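You operate a simulated robot arm through the tools that you are given. There is no shell and no other tool. Be economical: measure what you need, move in short steps, check, and stop when the job is done.

You are at the controls of a simulated robot arm. One attempt, no reset.

## Task
Take the yellow squeeze bottle and leave it on top of the orange level.

Only the result counts: the job must be done as asked and must still hold three seconds after the hand-in. Knocking over, shifting, dropping, spilling or breaking anything else fails it.

## Robot
A 6-joint arm with a two-finger parallel gripper, fixed in place. Base frame: the origin is at the foot of the arm, x ahead of it, y to its left, z up; the work surface is at about z = 0. Readings come in mm, degrees, newtons and seconds.
With the tool pointing down near the work surface it reaches from about 160 to 420 mm from the base axis. Its first joint turns from -66.0 to 66.0 degrees. Payload 1.57 kg.
Tool frame: the origin (TCP) lies between the finger pads and is the grasp point; the fingertips stand 30 mm ahead of it; z points along the fingers, y is the line along which they close. The gripper opens to 80 mm. The fingers are 17 mm wide and 12 mm thick; the gripper's body (40 by 82 mm) begins 80 mm behind the TCP.
Orientation is told as [roll, pitch, yaw] about the base's x, y, z axes, in that order, counted from this pose: with the fingers straight down and closing along the base's y, the tool's x points along the base's -x, its y along +y and its z along -z.

## Interface
- The arm moves only by the tool arm_command. Its argument "plan" is a list of rows, each an object of numbers (a shift or turn left out is 0, a gripper value left out holds the last): "wx", "wy", "wz": the turn, a rotation vector about the tool's x, y, z in degrees; "x", "y", "z": the shift along the tool's x, y, z in mm; "fingers": the opening in per cent of the stroke, from 0 (shut) to 100 (fully open). In form: [{"wx": .., "wy": .., "wz": .., "x": .., "y": .., "z": .., "fingers": ..}, ...]. A call has 1 to 8 rows; each row shifts and turns the commanded pose from where the row before left it, along the tool's axes as they then stand. Rows are played at 5 a second. More than 50 mm and 8.6 degrees between two rows, or a gripper value outside its range, and nothing of the call is played. A pose out of reach is approached as far as the arm can. The call stops where the force on the tool passes 40 N (or 10 N more than at its start, if that is more) or the arm is blocked; 0.2 s more then pass. The fingers move at their own pace (about 153 mm/s each) and stop on an object; they squeeze with about 23 N. The grip force told is the motor's: it shows also when the fingers shut on nothing. Time passes only in rows, and 0.2 s behind the last, so rows that do not move let the fingers close. It gives the time, the measured TCP pose, the force on the tool (base axes), the opening and the grip force at its end, in the units of the frame above (readings bear some noise), and new pictures: "pictures" is both (left out), scene, wrist or none.
- Cameras (640 x 400 px; columns grow to the right, rows downward): "scene" is fixed at [37.4, -315.8, 444.3]; the picture's right is [0.91, -0.41, 0.00], its down [-0.16, -0.36, -0.92] and it looks along [0.37, 0.84, -0.39] (base axes); focal length 312 px, centre (320, 200). "wrist" rides on the gripper at [-32, 0, -78] in the tool frame; the picture's right is [0.00, -1.00, 0.00], its down [0.97, 0.00, -0.24] and it looks along [0.24, 0.00, 0.97] (tool axes); focal length 218 px, centre (320, 200). There is no depth. A picture from a camera that has moved, and an enlarged one, comes with that camera's place and axes in the base frame and with its lens.
- inspect(camera, box): a new picture of the part [left, top, right, bottom] of that camera's present view, enlarged. The clock stands still meanwhile.
- finish_job(): hands the job in; it is judged then, once.

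Work in short steps. Places have to be worked out from the pictures, the camera data and where the tool is seen: move nearer, look again, correct. Check each grasp and each placing, and mend what went wrong. You have 90 turns and 150 pictures in all, those below and enlarged ones among them. Open the gripper and draw the arm clear of the work before you hand the job in, unless the task says otherwise; then end with one line.

The tools are called after "Emit:" as a command line: name --argument value ..., lists and objects as JSON in quotes. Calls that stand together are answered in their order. arm_command: Moves the arm, as the interface text tells. Its arguments: {"type":"object","properties":{"plan":{"type":"array"},"pictures":{"type":"string","enum":["both","scene","wrist","none"]}},"required":["plan"]} The other tools are called the same way: inspect (camera, box) takes an enlarged picture of a part of a camera's view; finish_job () hands the job in.

At the start:

```text
t: 0.0
ee_pos: [216.9, 73.6, 254.7]
orientation: [0.1, 0.1, -0.1]
wrist_force: [1.1, 0.0, 0.0]
width: 80.1
gripper_force: 0.1
```

scene: 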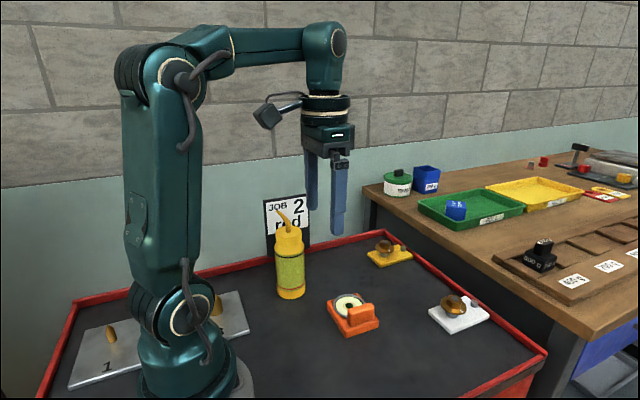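
wrist: 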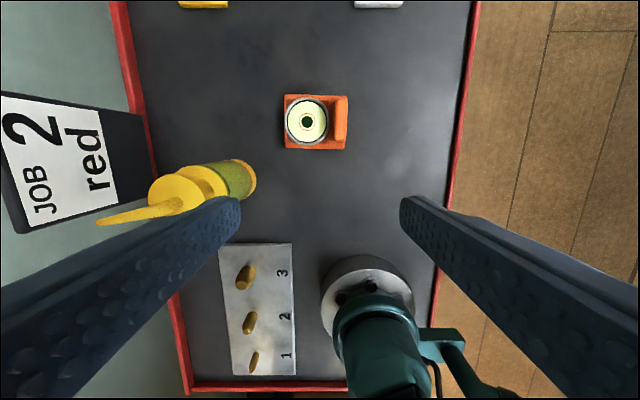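

The level appears near (281, 80) and the bottle near (200, 200). I'll enlarge both views to refine this.

Emit:
inspect --camera "scene" --box '[240, 190, 400, 350]'

Emit:
inspect --camera "wrist" --box '[80, 80, 360, 255]'

```text
2.50 times, centred on (320, 270) of scene
camera zoom: at [37.4, -315.8, 444.3], right [0.91, -0.41, 0.0], down [-0.16, -0.36, -0.92], along [0.37, 0.84, -0.39], focal length 780 px, centre (320, 25)
```

zoom: 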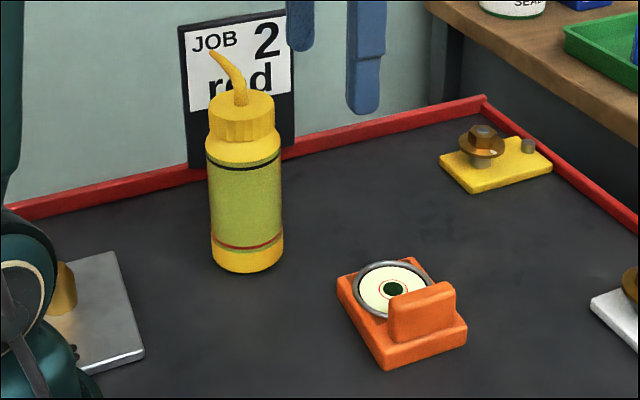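

```text
2.29 times, centred on (220, 168) of wrist
camera zoom: at [249.1, 72.4, 332.0], right [0.0, -1.0, 0.0], down [-0.97, 0.0, 0.24], along [-0.24, 0.0, -0.97], focal length 499 px, centre (549, 274)
```

zoom: 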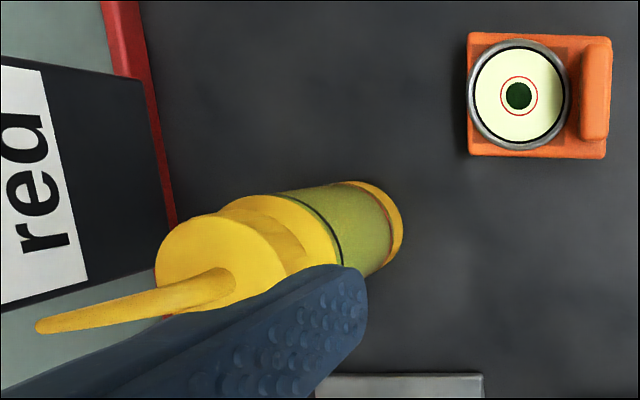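

Bottle estimate: axis at (199, 202), about 64 mm across, cap top at z≈149, nozzle tip at (190, 236, 181). Before grasping I'll move closer over the level to measure its vial and tab.

Emit:
arm_command --plan '[{"x": -12, "y": 8, "z": 30, "fingers": 100}, {"x": -12, "y": 8, "z": 30}, {}]' --pictures "none"

Emit:
inspect --camera "wrist" --box '[240, 50, 400, 210]'

Emit:
inspect --camera "scene" --box '[310, 270, 400, 350]'

```text
t: 0.8
ee_pos: [240.5, 89.5, 194.6]
orientation: [0.0, 0.0, -0.1]
wrist_force: [0.6, -0.1, -0.4]
width: 79.9
gripper_force: 0.0
```

```text
2.50 times, centred on (320, 130) of wrist
camera zoom: at [272.7, 88.1, 272.5], right [0.0, -1.0, 0.0], down [-0.97, 0.0, 0.24], along [-0.24, 0.0, -0.97], focal length 546 px, centre (320, 375)
```

zoom: 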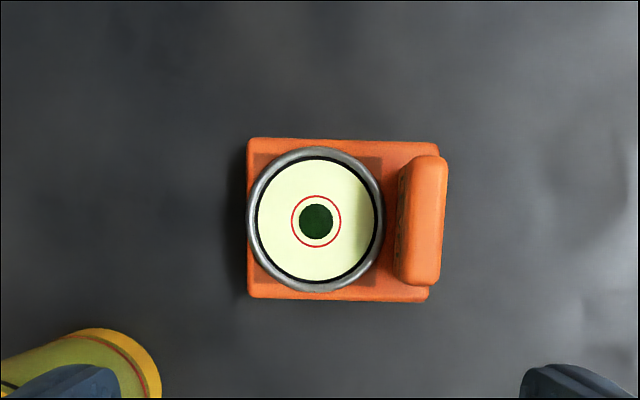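

```text
5.00 times, centred on (355, 310) of scene
camera zoom: at [37.4, -315.7, 444.3], right [0.91, -0.41, 0.0], down [-0.16, -0.36, -0.92], along [0.37, 0.84, -0.39], focal length 1559 px, centre (145, -350)
```

zoom: 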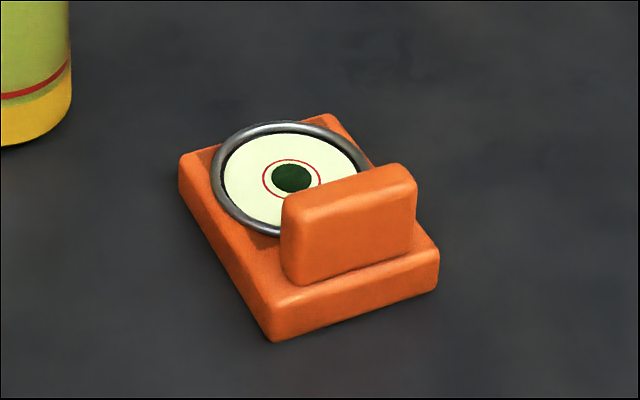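

Level: vial ring centre ≈ (281, 90, 25), 60 mm across, with the tab's inner face at y≈53. The nozzle points to +y, so I'll go above the bottle and yaw so the fingers close across the nozzle's direction.

Emit:
arm_command --plan '[{"z": -45}, {"x": 14, "y": 37.5}, {"x": 14, "y": 37.5}, {"x": 13.5, "y": 37.5}, {"wz": 8.3}, {"wz": 8.3}, {"wz": 8.4}, {"wz": 8.3}]' --pictures "none"

Emit:
arm_command --plan '[{"wz": 8.3}, {"wz": 8.4}, {"wz": 8.3}, {"wz": 8.3}, {"wz": 8.4}, {}, {}]'

```text
t: 2.6
ee_pos: [198.7, 201.3, 240.6]
orientation: [0.0, 0.1, -33.5]
wrist_force: [-0.7, 0.0, 0.6]
width: 80.1
gripper_force: 0.0
```

```text
t: 4.2
ee_pos: [199.5, 201.7, 240.6]
orientation: [0.0, 0.0, -75.1]
wrist_force: [0.0, 0.0, 0.0]
width: 80.0
gripper_force: 0.1
camera wrist: at [207.9, 170.2, 317.2], right [-0.97, -0.26, 0.0], down [-0.25, 0.94, 0.24], along [-0.06, 0.23, -0.97], focal length 218 px, centre (320, 200)
```

scene: 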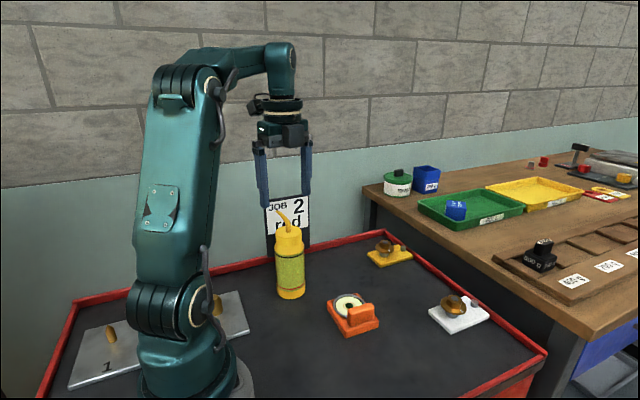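
wrist: 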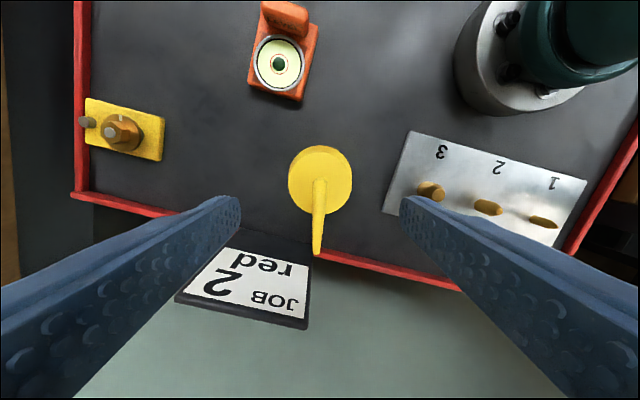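

The bottle sits centred between the fingers, perhaps 3 mm nearer than the TCP along tool x. I'll correct that and descend partway, then check clearance.

Emit:
arm_command --plan '[{"x": -3}, {"z": 30}, {"z": 30}, {"z": 20}, {}]'

Emit:
inspect --camera "scene" --box '[230, 120, 350, 320]'

```text
t: 5.4
ee_pos: [200.6, 199.7, 160.3]
orientation: [0.0, 0.1, -75.1]
wrist_force: [0.1, -0.6, 0.3]
width: 80.0
gripper_force: 0.1
camera wrist: at [209.3, 166.8, 236.5], right [-0.97, -0.26, 0.0], down [-0.25, 0.94, 0.24], along [-0.06, 0.23, -0.97], focal length 218 px, centre (320, 200)
```

scene: 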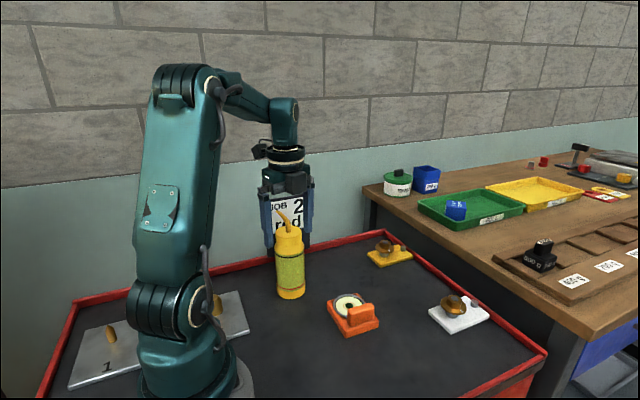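
wrist: 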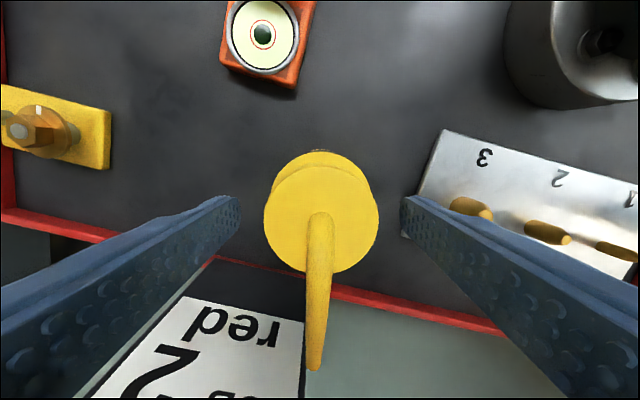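

```text
2.00 times, centred on (290, 220) of scene
camera zoom: at [37.4, -315.8, 444.3], right [0.91, -0.41, 0.0], down [-0.16, -0.36, -0.92], along [0.37, 0.84, -0.39], focal length 624 px, centre (380, 160)
```

zoom: 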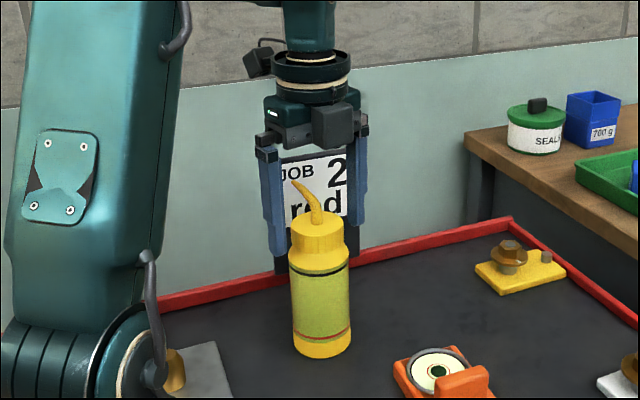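

Fingers are clear either side and the nozzle lies mid-gap. I shift 3 mm more along tool −x and descend to TCP z≈108, then close.

Emit:
arm_command --plan '[{"x": -3}, {"z": 26}, {"z": 26}, {}]' --pictures "both"

```text
t: 6.4
ee_pos: [201.3, 196.9, 105.7]
orientation: [0.0, 0.0, -75.1]
wrist_force: [0.6, 0.1, 0.1]
width: 79.8
gripper_force: 0.0
camera wrist: at [209.8, 164.2, 184.8], right [-0.97, -0.26, 0.0], down [-0.25, 0.94, 0.24], along [-0.06, 0.23, -0.97], focal length 218 px, centre (320, 200)
```

scene: 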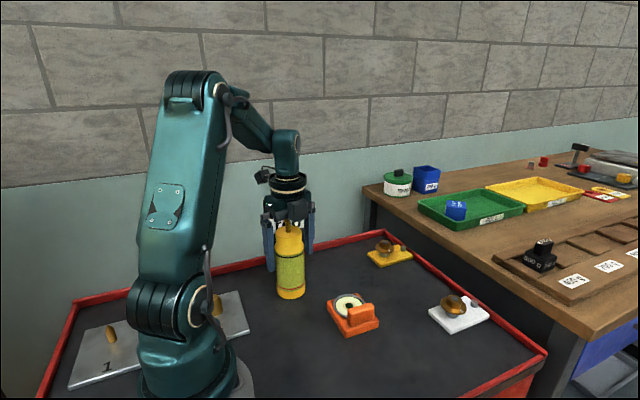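
wrist: 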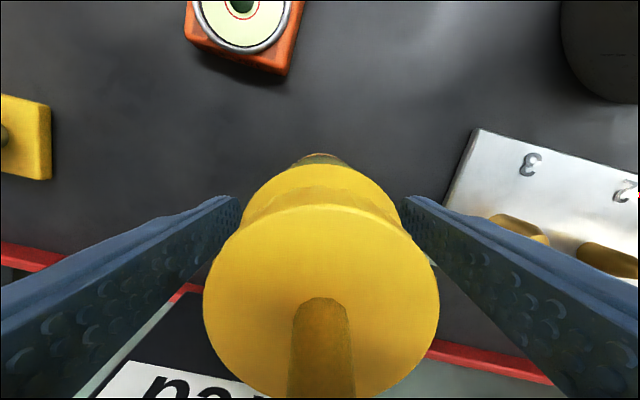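

No contact, and the bottle is centred. Closing now with a small 2 mm correction.

Emit:
arm_command --plan '[{"x": -2}, {"fingers": 60}, {"fingers": 0}, {}, {}]' --pictures "both"

```text
t: 7.6
ee_pos: [201.4, 193.4, 107.2]
orientation: [0.1, 0.0, -75.2]
wrist_force: [-1.1, 0.0, 0.4]
width: 59.5
gripper_force: 23.2
camera wrist: at [210.2, 162.2, 185.1], right [-0.97, -0.26, 0.0], down [-0.25, 0.94, 0.24], along [-0.06, 0.23, -0.97], focal length 218 px, centre (320, 200)
```

scene: 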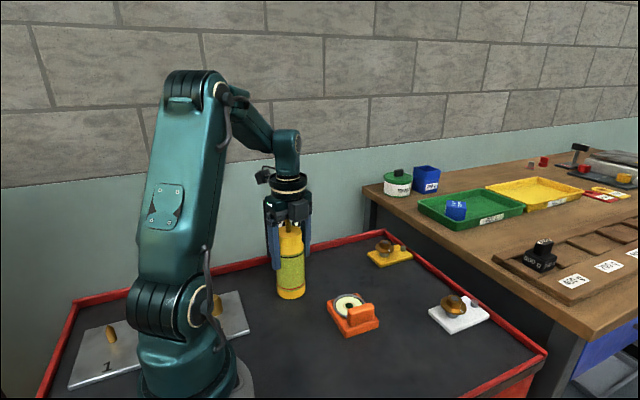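
wrist: 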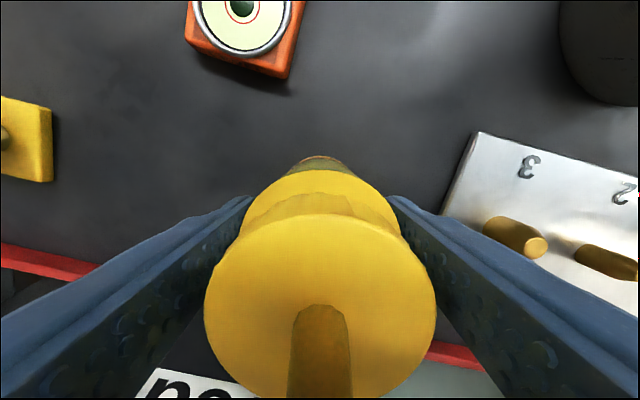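

Gripped at 59.5 mm width with 23 N. Lifting straight up.

Emit:
arm_command --plan '[{"z": -5}, {"z": -15}, {"z": -30}, {"z": -30}, {}]' --pictures "both"

Emit:
inspect --camera "scene" --box '[230, 140, 350, 300]'

```text
t: 8.8
ee_pos: [202.3, 193.2, 186.2]
orientation: [-0.1, 0.0, -75.0]
wrist_force: [-0.6, 0.0, -2.5]
width: 59.5
gripper_force: 23.1
camera wrist: at [210.1, 162.1, 264.9], right [-0.97, -0.26, 0.0], down [-0.25, 0.94, 0.24], along [-0.06, 0.23, -0.97], focal length 218 px, centre (320, 200)
```

scene: 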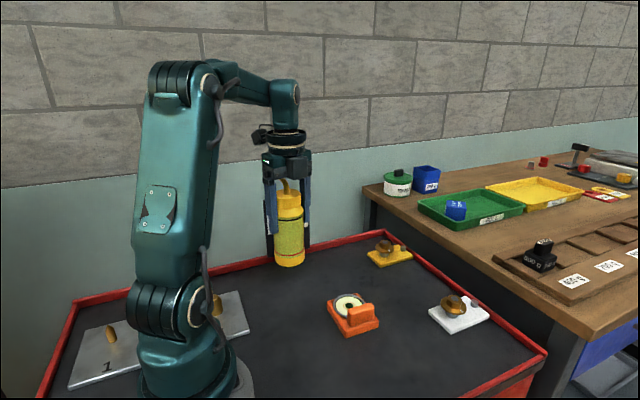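
wrist: 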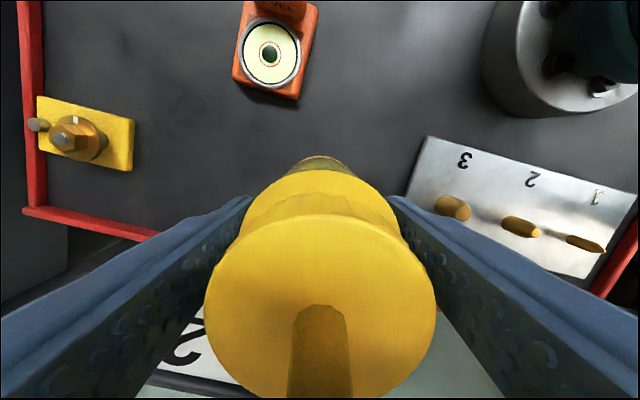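

```text
2.50 times, centred on (290, 220) of scene
camera zoom: at [37.4, -315.7, 444.3], right [0.91, -0.41, 0.0], down [-0.16, -0.36, -0.92], along [0.37, 0.84, -0.39], focal length 780 px, centre (395, 150)
```

zoom: 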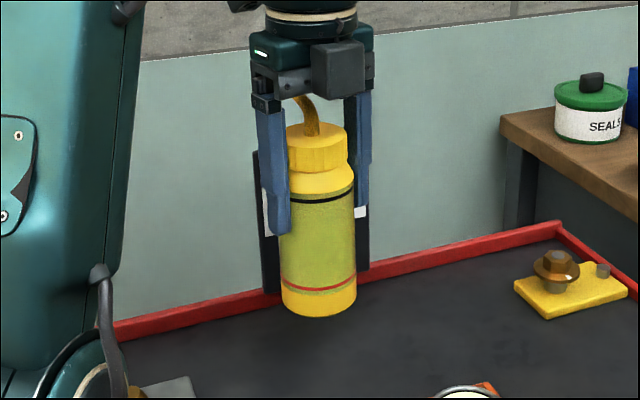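

The bottle is held upright and unmoved in the grip; its axis lies about 4–5 mm along tool +x from the TCP. Moving over the vial at this height.

Emit:
arm_command --plan '[{"x": -10.1, "y": 4.0}, {"x": -20, "y": 8.1}, {"x": -22, "y": 8.9}, {"x": -22, "y": 8.9}, {"x": -20, "y": 8.1}, {"x": -17, "y": 7}, {"x": -12, "y": 4.9}, {}]' --pictures "both"

Emit:
inspect --camera "scene" --box '[290, 170, 410, 350]'

```text
t: 10.6
ee_pos: [281.0, 88.4, 186.9]
orientation: [0.0, -0.1, -75.1]
wrist_force: [-1.1, -0.4, -3.6]
width: 59.5
gripper_force: 23.2
camera wrist: at [289.9, 56.7, 265.2], right [-0.97, -0.26, 0.0], down [-0.25, 0.94, 0.24], along [-0.06, 0.23, -0.97], focal length 218 px, centre (320, 200)
```

scene: 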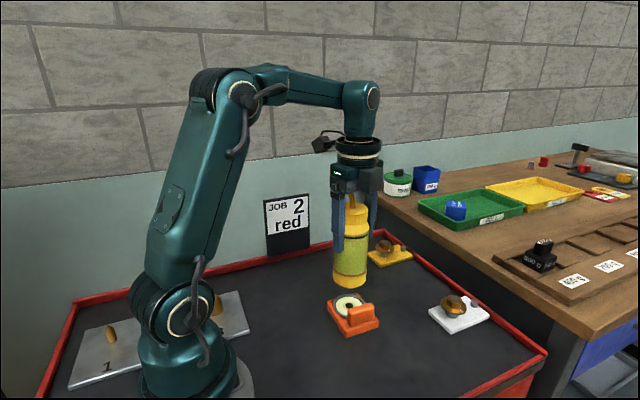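
wrist: 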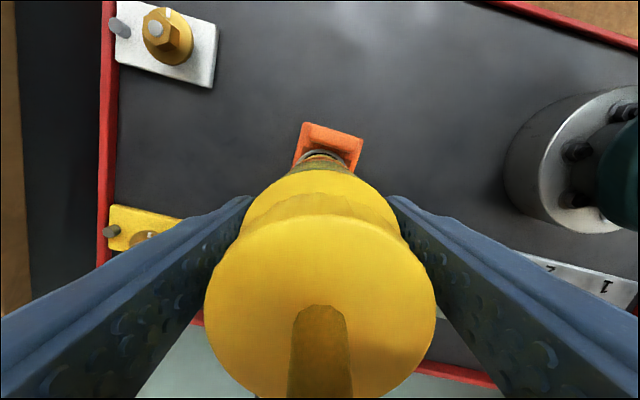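

```text
2.22 times, centred on (350, 260) of scene
camera zoom: at [37.4, -315.8, 444.3], right [0.91, -0.41, 0.0], down [-0.16, -0.36, -0.92], along [0.37, 0.84, -0.39], focal length 693 px, centre (253, 67)
```

zoom: 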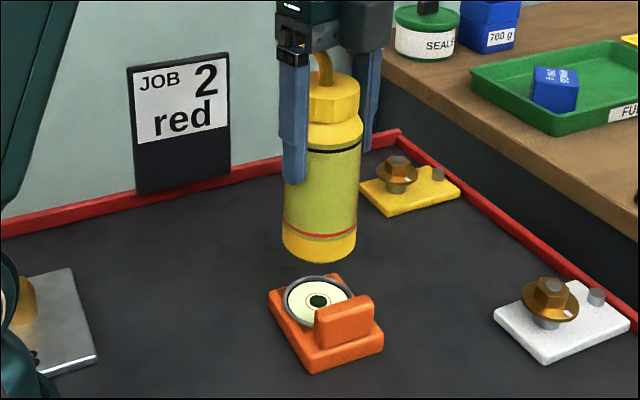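

The bottle is above the vial, aligned in the scene view (both at column ≈319). I descend until the base is about 10 mm above the vial and inspect.

Emit:
arm_command --plan '[{"z": 15}, {"z": 15}, {"z": 12}, {}]' --pictures "none"

Emit:
inspect --camera "scene" --box '[310, 250, 400, 350]'

Emit:
inspect --camera "wrist" --box '[250, 80, 390, 220]'

```text
t: 11.6
ee_pos: [280.9, 88.9, 145.0]
orientation: [0.0, 0.1, -75.0]
wrist_force: [0.3, 0.0, -2.0]
width: 59.3
gripper_force: 23.0
```

```text
4.00 times, centred on (355, 300) of scene
camera zoom: at [37.4, -315.7, 444.3], right [0.91, -0.41, 0.0], down [-0.16, -0.36, -0.92], along [0.37, 0.84, -0.39], focal length 1248 px, centre (180, -200)
```

zoom: 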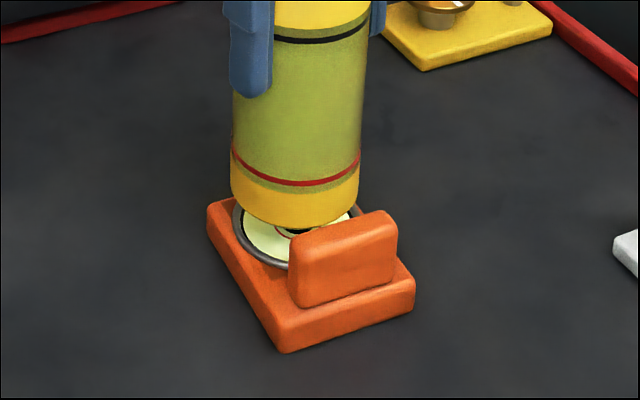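

```text
2.86 times, centred on (320, 150) of wrist
camera zoom: at [289.4, 56.4, 222.9], right [-0.97, -0.26, 0.0], down [-0.25, 0.94, 0.24], along [-0.06, 0.23, -0.97], focal length 624 px, centre (320, 343)
```

zoom: 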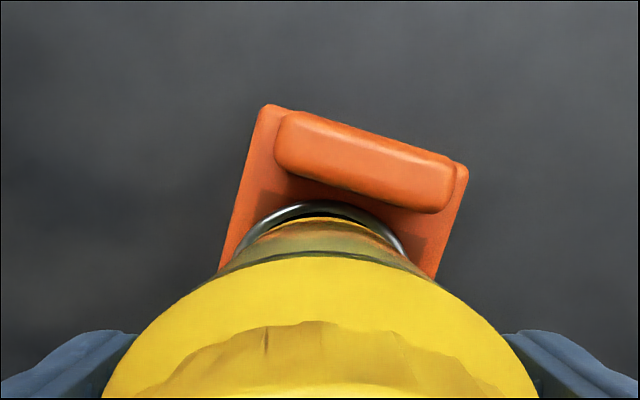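

The bottle sits about 3–4 mm off the ring centre toward tool +x and well clear of the tab. I correct by 2.5 mm and lower gently.

Emit:
arm_command --plan '[{"x": -2.5}, {"z": 4}, {"z": 4}, {}]' --pictures "none"

Emit:
inspect --camera "scene" --box '[310, 250, 400, 350]'

Emit:
inspect --camera "wrist" --box '[250, 80, 390, 220]'

```text
t: 12.6
ee_pos: [282.8, 86.9, 137.0]
orientation: [0.0, 0.1, -75.1]
wrist_force: [-0.3, 0.3, -3.6]
width: 59.3
gripper_force: 22.6
```

```text
4.00 times, centred on (355, 300) of scene
camera zoom: at [37.4, -315.7, 444.3], right [0.91, -0.41, 0.0], down [-0.16, -0.36, -0.92], along [0.37, 0.84, -0.39], focal length 1248 px, centre (180, -200)
```

zoom: 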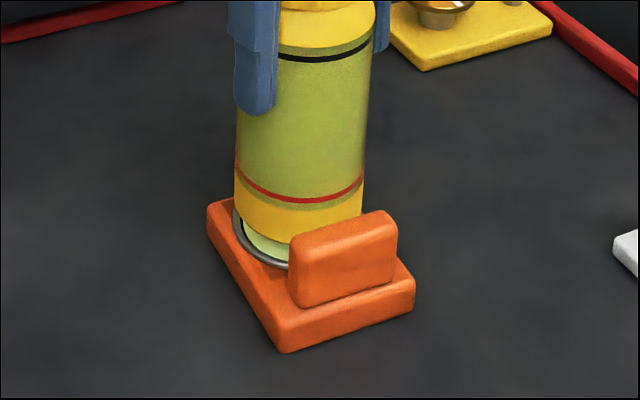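

```text
2.86 times, centred on (320, 150) of wrist
camera zoom: at [290.6, 54.1, 214.8], right [-0.97, -0.26, 0.0], down [-0.25, 0.94, 0.24], along [-0.06, 0.23, -0.97], focal length 624 px, centre (320, 343)
```

zoom: 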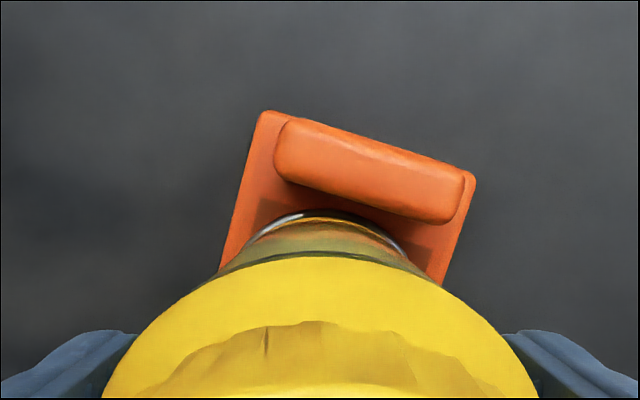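

Now well aligned with the ring (≈2 mm). Lowering the last millimetres in small steps, watching the force.

Emit:
arm_command --plan '[{"z": 1.5}, {"z": 1.5}, {}]' --pictures "none"

```text
t: 13.4
ee_pos: [281.0, 86.3, 134.9]
orientation: [-0.1, -0.1, -75.0]
wrist_force: [-0.1, -0.1, -3.3]
width: 59.7
gripper_force: 22.9
```

Still only the bottle's weight on the tool; continuing down.

Emit:
arm_command --plan '[{"z": 1}, {"z": 1}, {}]' --pictures "none"

Emit:
inspect --camera "scene" --box '[310, 250, 400, 350]'

```text
t: 14.2
ee_pos: [283.4, 85.5, 132.7]
orientation: [0.0, 0.0, -75.1]
wrist_force: [0.4, 0.1, -2.9]
width: 59.4
gripper_force: 22.7
```

```text
4.00 times, centred on (355, 300) of scene
camera zoom: at [37.4, -315.7, 444.3], right [0.91, -0.41, 0.0], down [-0.16, -0.36, -0.92], along [0.37, 0.84, -0.39], focal length 1248 px, centre (180, -200)
```

zoom: 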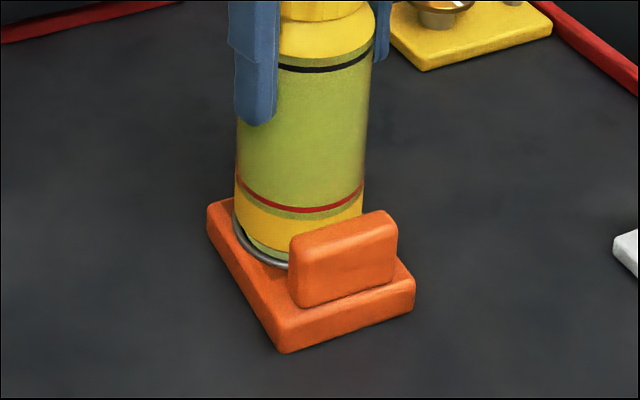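

A thin gap remains and there's no contact force yet, so I keep going in 1 mm rows.

Emit:
arm_command --plan '[{"z": 1}, {"z": 1}, {}]' --pictures "none"

```text
t: 15.0
ee_pos: [282.1, 85.8, 130.0]
orientation: [0.0, 0.0, -75.1]
wrist_force: [0.0, 0.7, -3.8]
width: 59.4
gripper_force: 22.9
```

Still no load change; another small step down.

Emit:
arm_command --plan '[{"z": 1}, {"z": 1}, {}]' --pictures "none"

Emit:
inspect --camera "scene" --box '[310, 250, 400, 350]'

```text
t: 15.8
ee_pos: [282.5, 85.0, 128.5]
orientation: [0.1, 0.0, -75.2]
wrist_force: [0.0, 0.2, -3.1]
width: 59.4
gripper_force: 23.6
```

```text
4.00 times, centred on (355, 300) of scene
camera zoom: at [37.4, -315.7, 444.3], right [0.91, -0.41, 0.0], down [-0.16, -0.36, -0.92], along [0.37, 0.84, -0.39], focal length 1248 px, centre (180, -200)
```

zoom: 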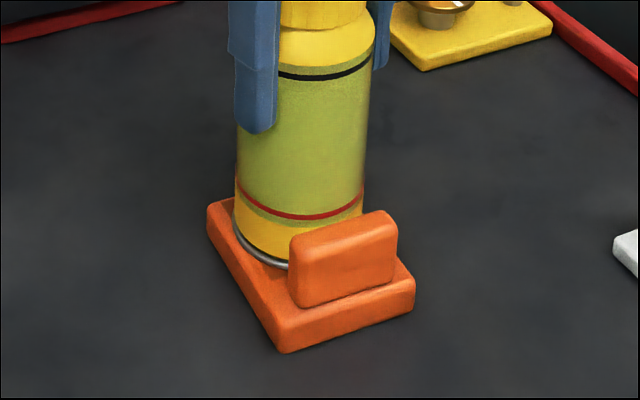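

Almost touching the ring. Continuing in 1 mm rows.

Emit:
arm_command --plan '[{"z": 0.8}, {"z": 0.7}, {}]' --pictures "none"

```text
t: 16.6
ee_pos: [281.7, 85.4, 125.7]
orientation: [0.1, 0.0, -75.1]
wrist_force: [-2.8, -2.7, 17.6]
width: 59.4
gripper_force: 22.8
```

Contact: 17.6 N upward. I ease up 0.6 mm to lighten the load and look before releasing.

Emit:
arm_command --plan '[{"z": -0.6}, {}]' --pictures "none"

Emit:
inspect --camera "scene" --box '[310, 250, 400, 350]'

Emit:
inspect --camera "wrist" --box '[250, 80, 390, 220]'

```text
t: 17.2
ee_pos: [282.3, 84.9, 127.8]
orientation: [0.1, 0.0, -75.2]
wrist_force: [-2.2, -2.3, 13.9]
width: 59.7
gripper_force: 23.8
```

```text
4.00 times, centred on (355, 300) of scene
camera zoom: at [37.4, -315.8, 444.3], right [0.91, -0.41, 0.0], down [-0.16, -0.36, -0.92], along [0.37, 0.84, -0.39], focal length 1248 px, centre (180, -200)
```

zoom: 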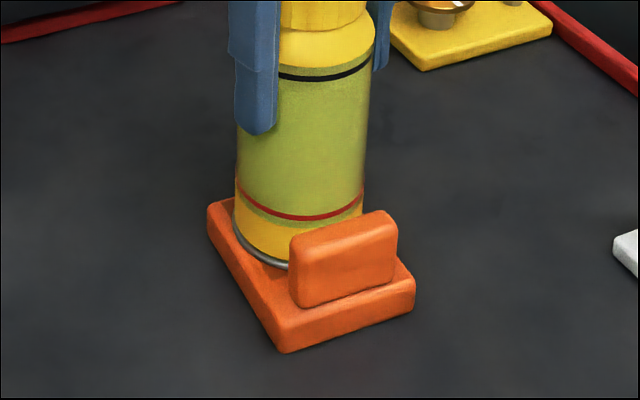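

```text
2.86 times, centred on (320, 150) of wrist
camera zoom: at [290.8, 53.8, 205.1], right [-0.97, -0.26, 0.0], down [-0.25, 0.94, 0.24], along [-0.06, 0.23, -0.97], focal length 624 px, centre (320, 343)
```

zoom: 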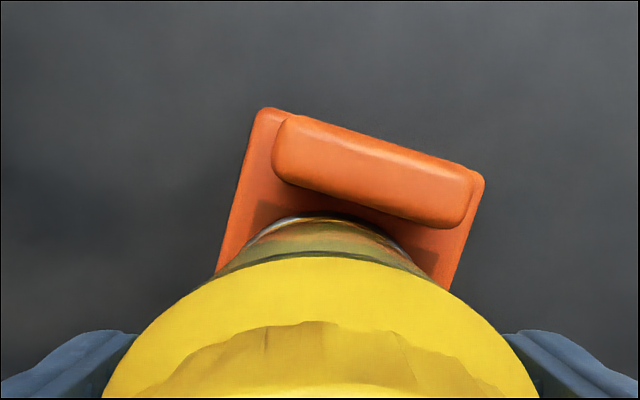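

Seated squarely on the ring, with about 14 N still pressing. I relieve most of it before opening.

Emit:
arm_command --plan '[{"z": -0.8}, {}, {}]' --pictures "none"

```text
t: 18.0
ee_pos: [282.5, 86.3, 128.8]
orientation: [0.0, 0.1, -75.1]
wrist_force: [1.3, -0.5, -3.0]
width: 59.5
gripper_force: 22.8
```

Load now equals the bottle's weight, so it may be lifted a fraction of a millimetre. I'll lower 0.5 mm.

Emit:
arm_command --plan '[{"z": 0.5}, {}, {}]' --pictures "none"

```text
t: 18.8
ee_pos: [282.2, 85.8, 127.3]
orientation: [0.0, 0.1, -75.1]
wrist_force: [-0.5, -0.8, -3.1]
width: 59.5
gripper_force: 23.5
```

One more tiny step for a light contact.

Emit:
arm_command --plan '[{"z": 0.4}, {}, {}]' --pictures "none"

```text
t: 19.6
ee_pos: [281.7, 86.0, 127.6]
orientation: [-0.1, 0.0, -75.1]
wrist_force: [-0.8, 0.4, 3.0]
width: 59.4
gripper_force: 23.1
```

Light contact (3 N up, so the bottle's weight is on the level). Opening the fingers gradually.

Emit:
arm_command --plan '[{"fingers": 78}, {"fingers": 85}, {"fingers": 100}, {}, {}]' --pictures "both"

```text
t: 20.8
ee_pos: [282.8, 84.9, 127.6]
orientation: [0.0, -0.1, -75.1]
wrist_force: [0.3, -0.8, 0.1]
width: 80.0
gripper_force: 0.1
camera wrist: at [290.6, 53.8, 205.0], right [-0.97, -0.26, 0.0], down [-0.25, 0.94, 0.24], along [-0.06, 0.23, -0.97], focal length 218 px, centre (320, 200)
```

scene: 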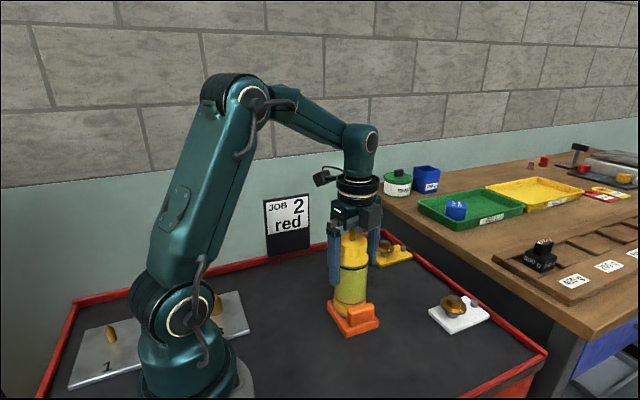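
wrist: 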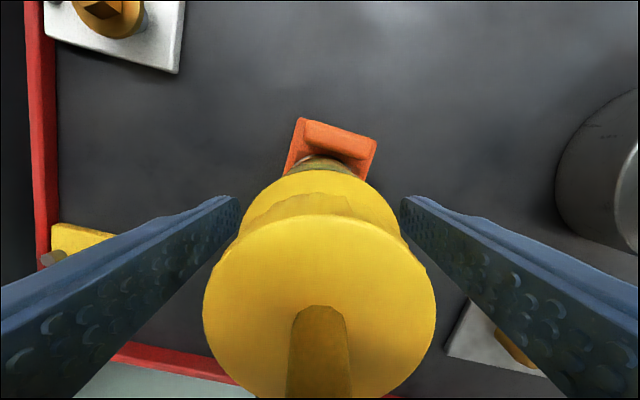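

The bottle stands free and unmoved. Rising straight up past the nozzle.

Emit:
arm_command --plan '[{"z": -10}, {"z": -25}, {"z": -30}, {"z": -30}, {"z": -30}, {}]' --pictures "both"

Emit:
inspect --camera "scene" --box '[290, 190, 410, 350]'

```text
t: 22.2
ee_pos: [281.3, 85.8, 251.2]
orientation: [-0.1, 0.0, -75.1]
wrist_force: [-0.3, -0.6, 0.9]
width: 80.0
gripper_force: 0.0
camera wrist: at [290.2, 54.7, 329.7], right [-0.97, -0.26, 0.0], down [-0.25, 0.94, 0.24], along [-0.06, 0.23, -0.97], focal length 218 px, centre (320, 200)
```

scene: 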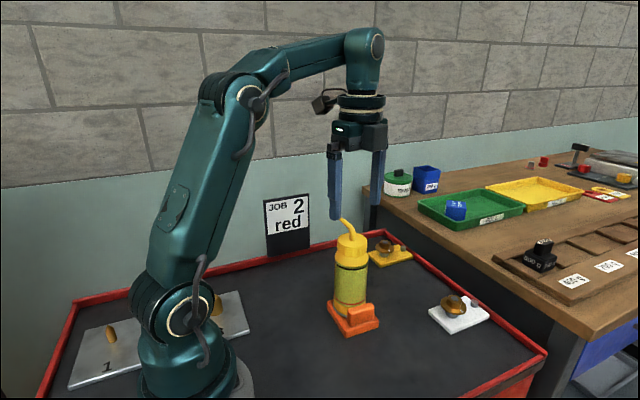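
wrist: 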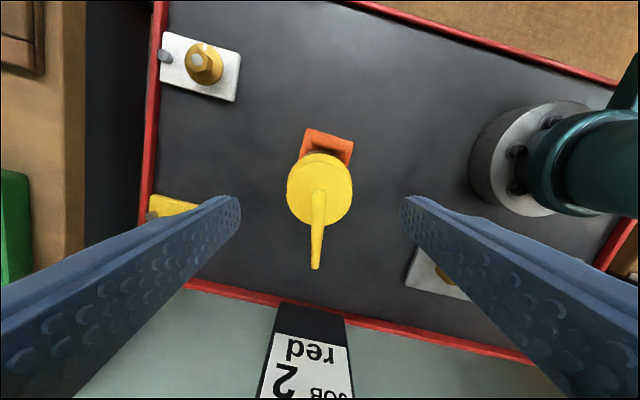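

```text
2.50 times, centred on (350, 270) of scene
camera zoom: at [37.4, -315.8, 444.3], right [0.91, -0.41, 0.0], down [-0.16, -0.36, -0.92], along [0.37, 0.84, -0.39], focal length 780 px, centre (245, 25)
```

zoom: 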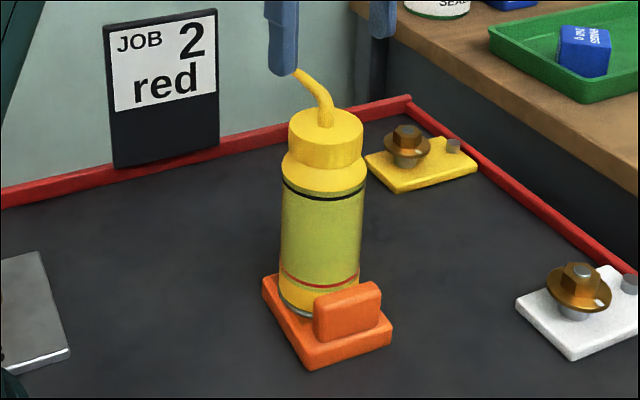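

The bottle stands upright on the level. I draw the arm up and back, away from it, and do a last check.

Emit:
arm_command --plan '[{"z": -20}, {"x": 5, "y": -20}, {"x": 8, "y": -30}, {"x": 8, "y": -30}, {}, {}, {}, {}]' --pictures "scene"

```text
t: 24.0
ee_pos: [200.3, 86.1, 271.4]
orientation: [0.0, 0.1, -75.2]
wrist_force: [0.2, -0.2, 0.8]
width: 79.6
gripper_force: 0.1
```

scene: 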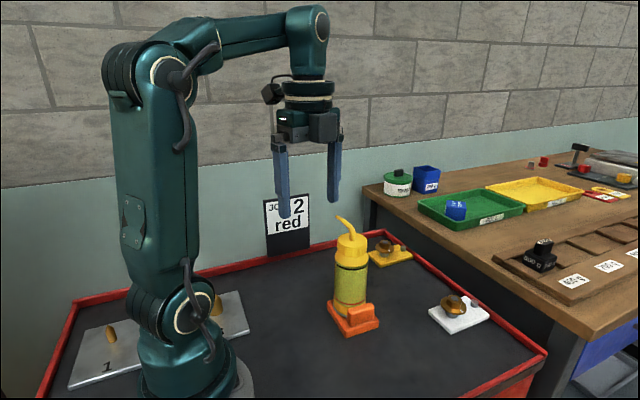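

The bottle stands stable on the level, the arm is clear and everything else is in place, so I'm handing in.

Emit:
finish_job

```text
The job is handed in.
```

The yellow squeeze bottle is standing upright on top of the orange level, the gripper is open and the arm is drawn clear; nothing else looked disturbed in the last picture.
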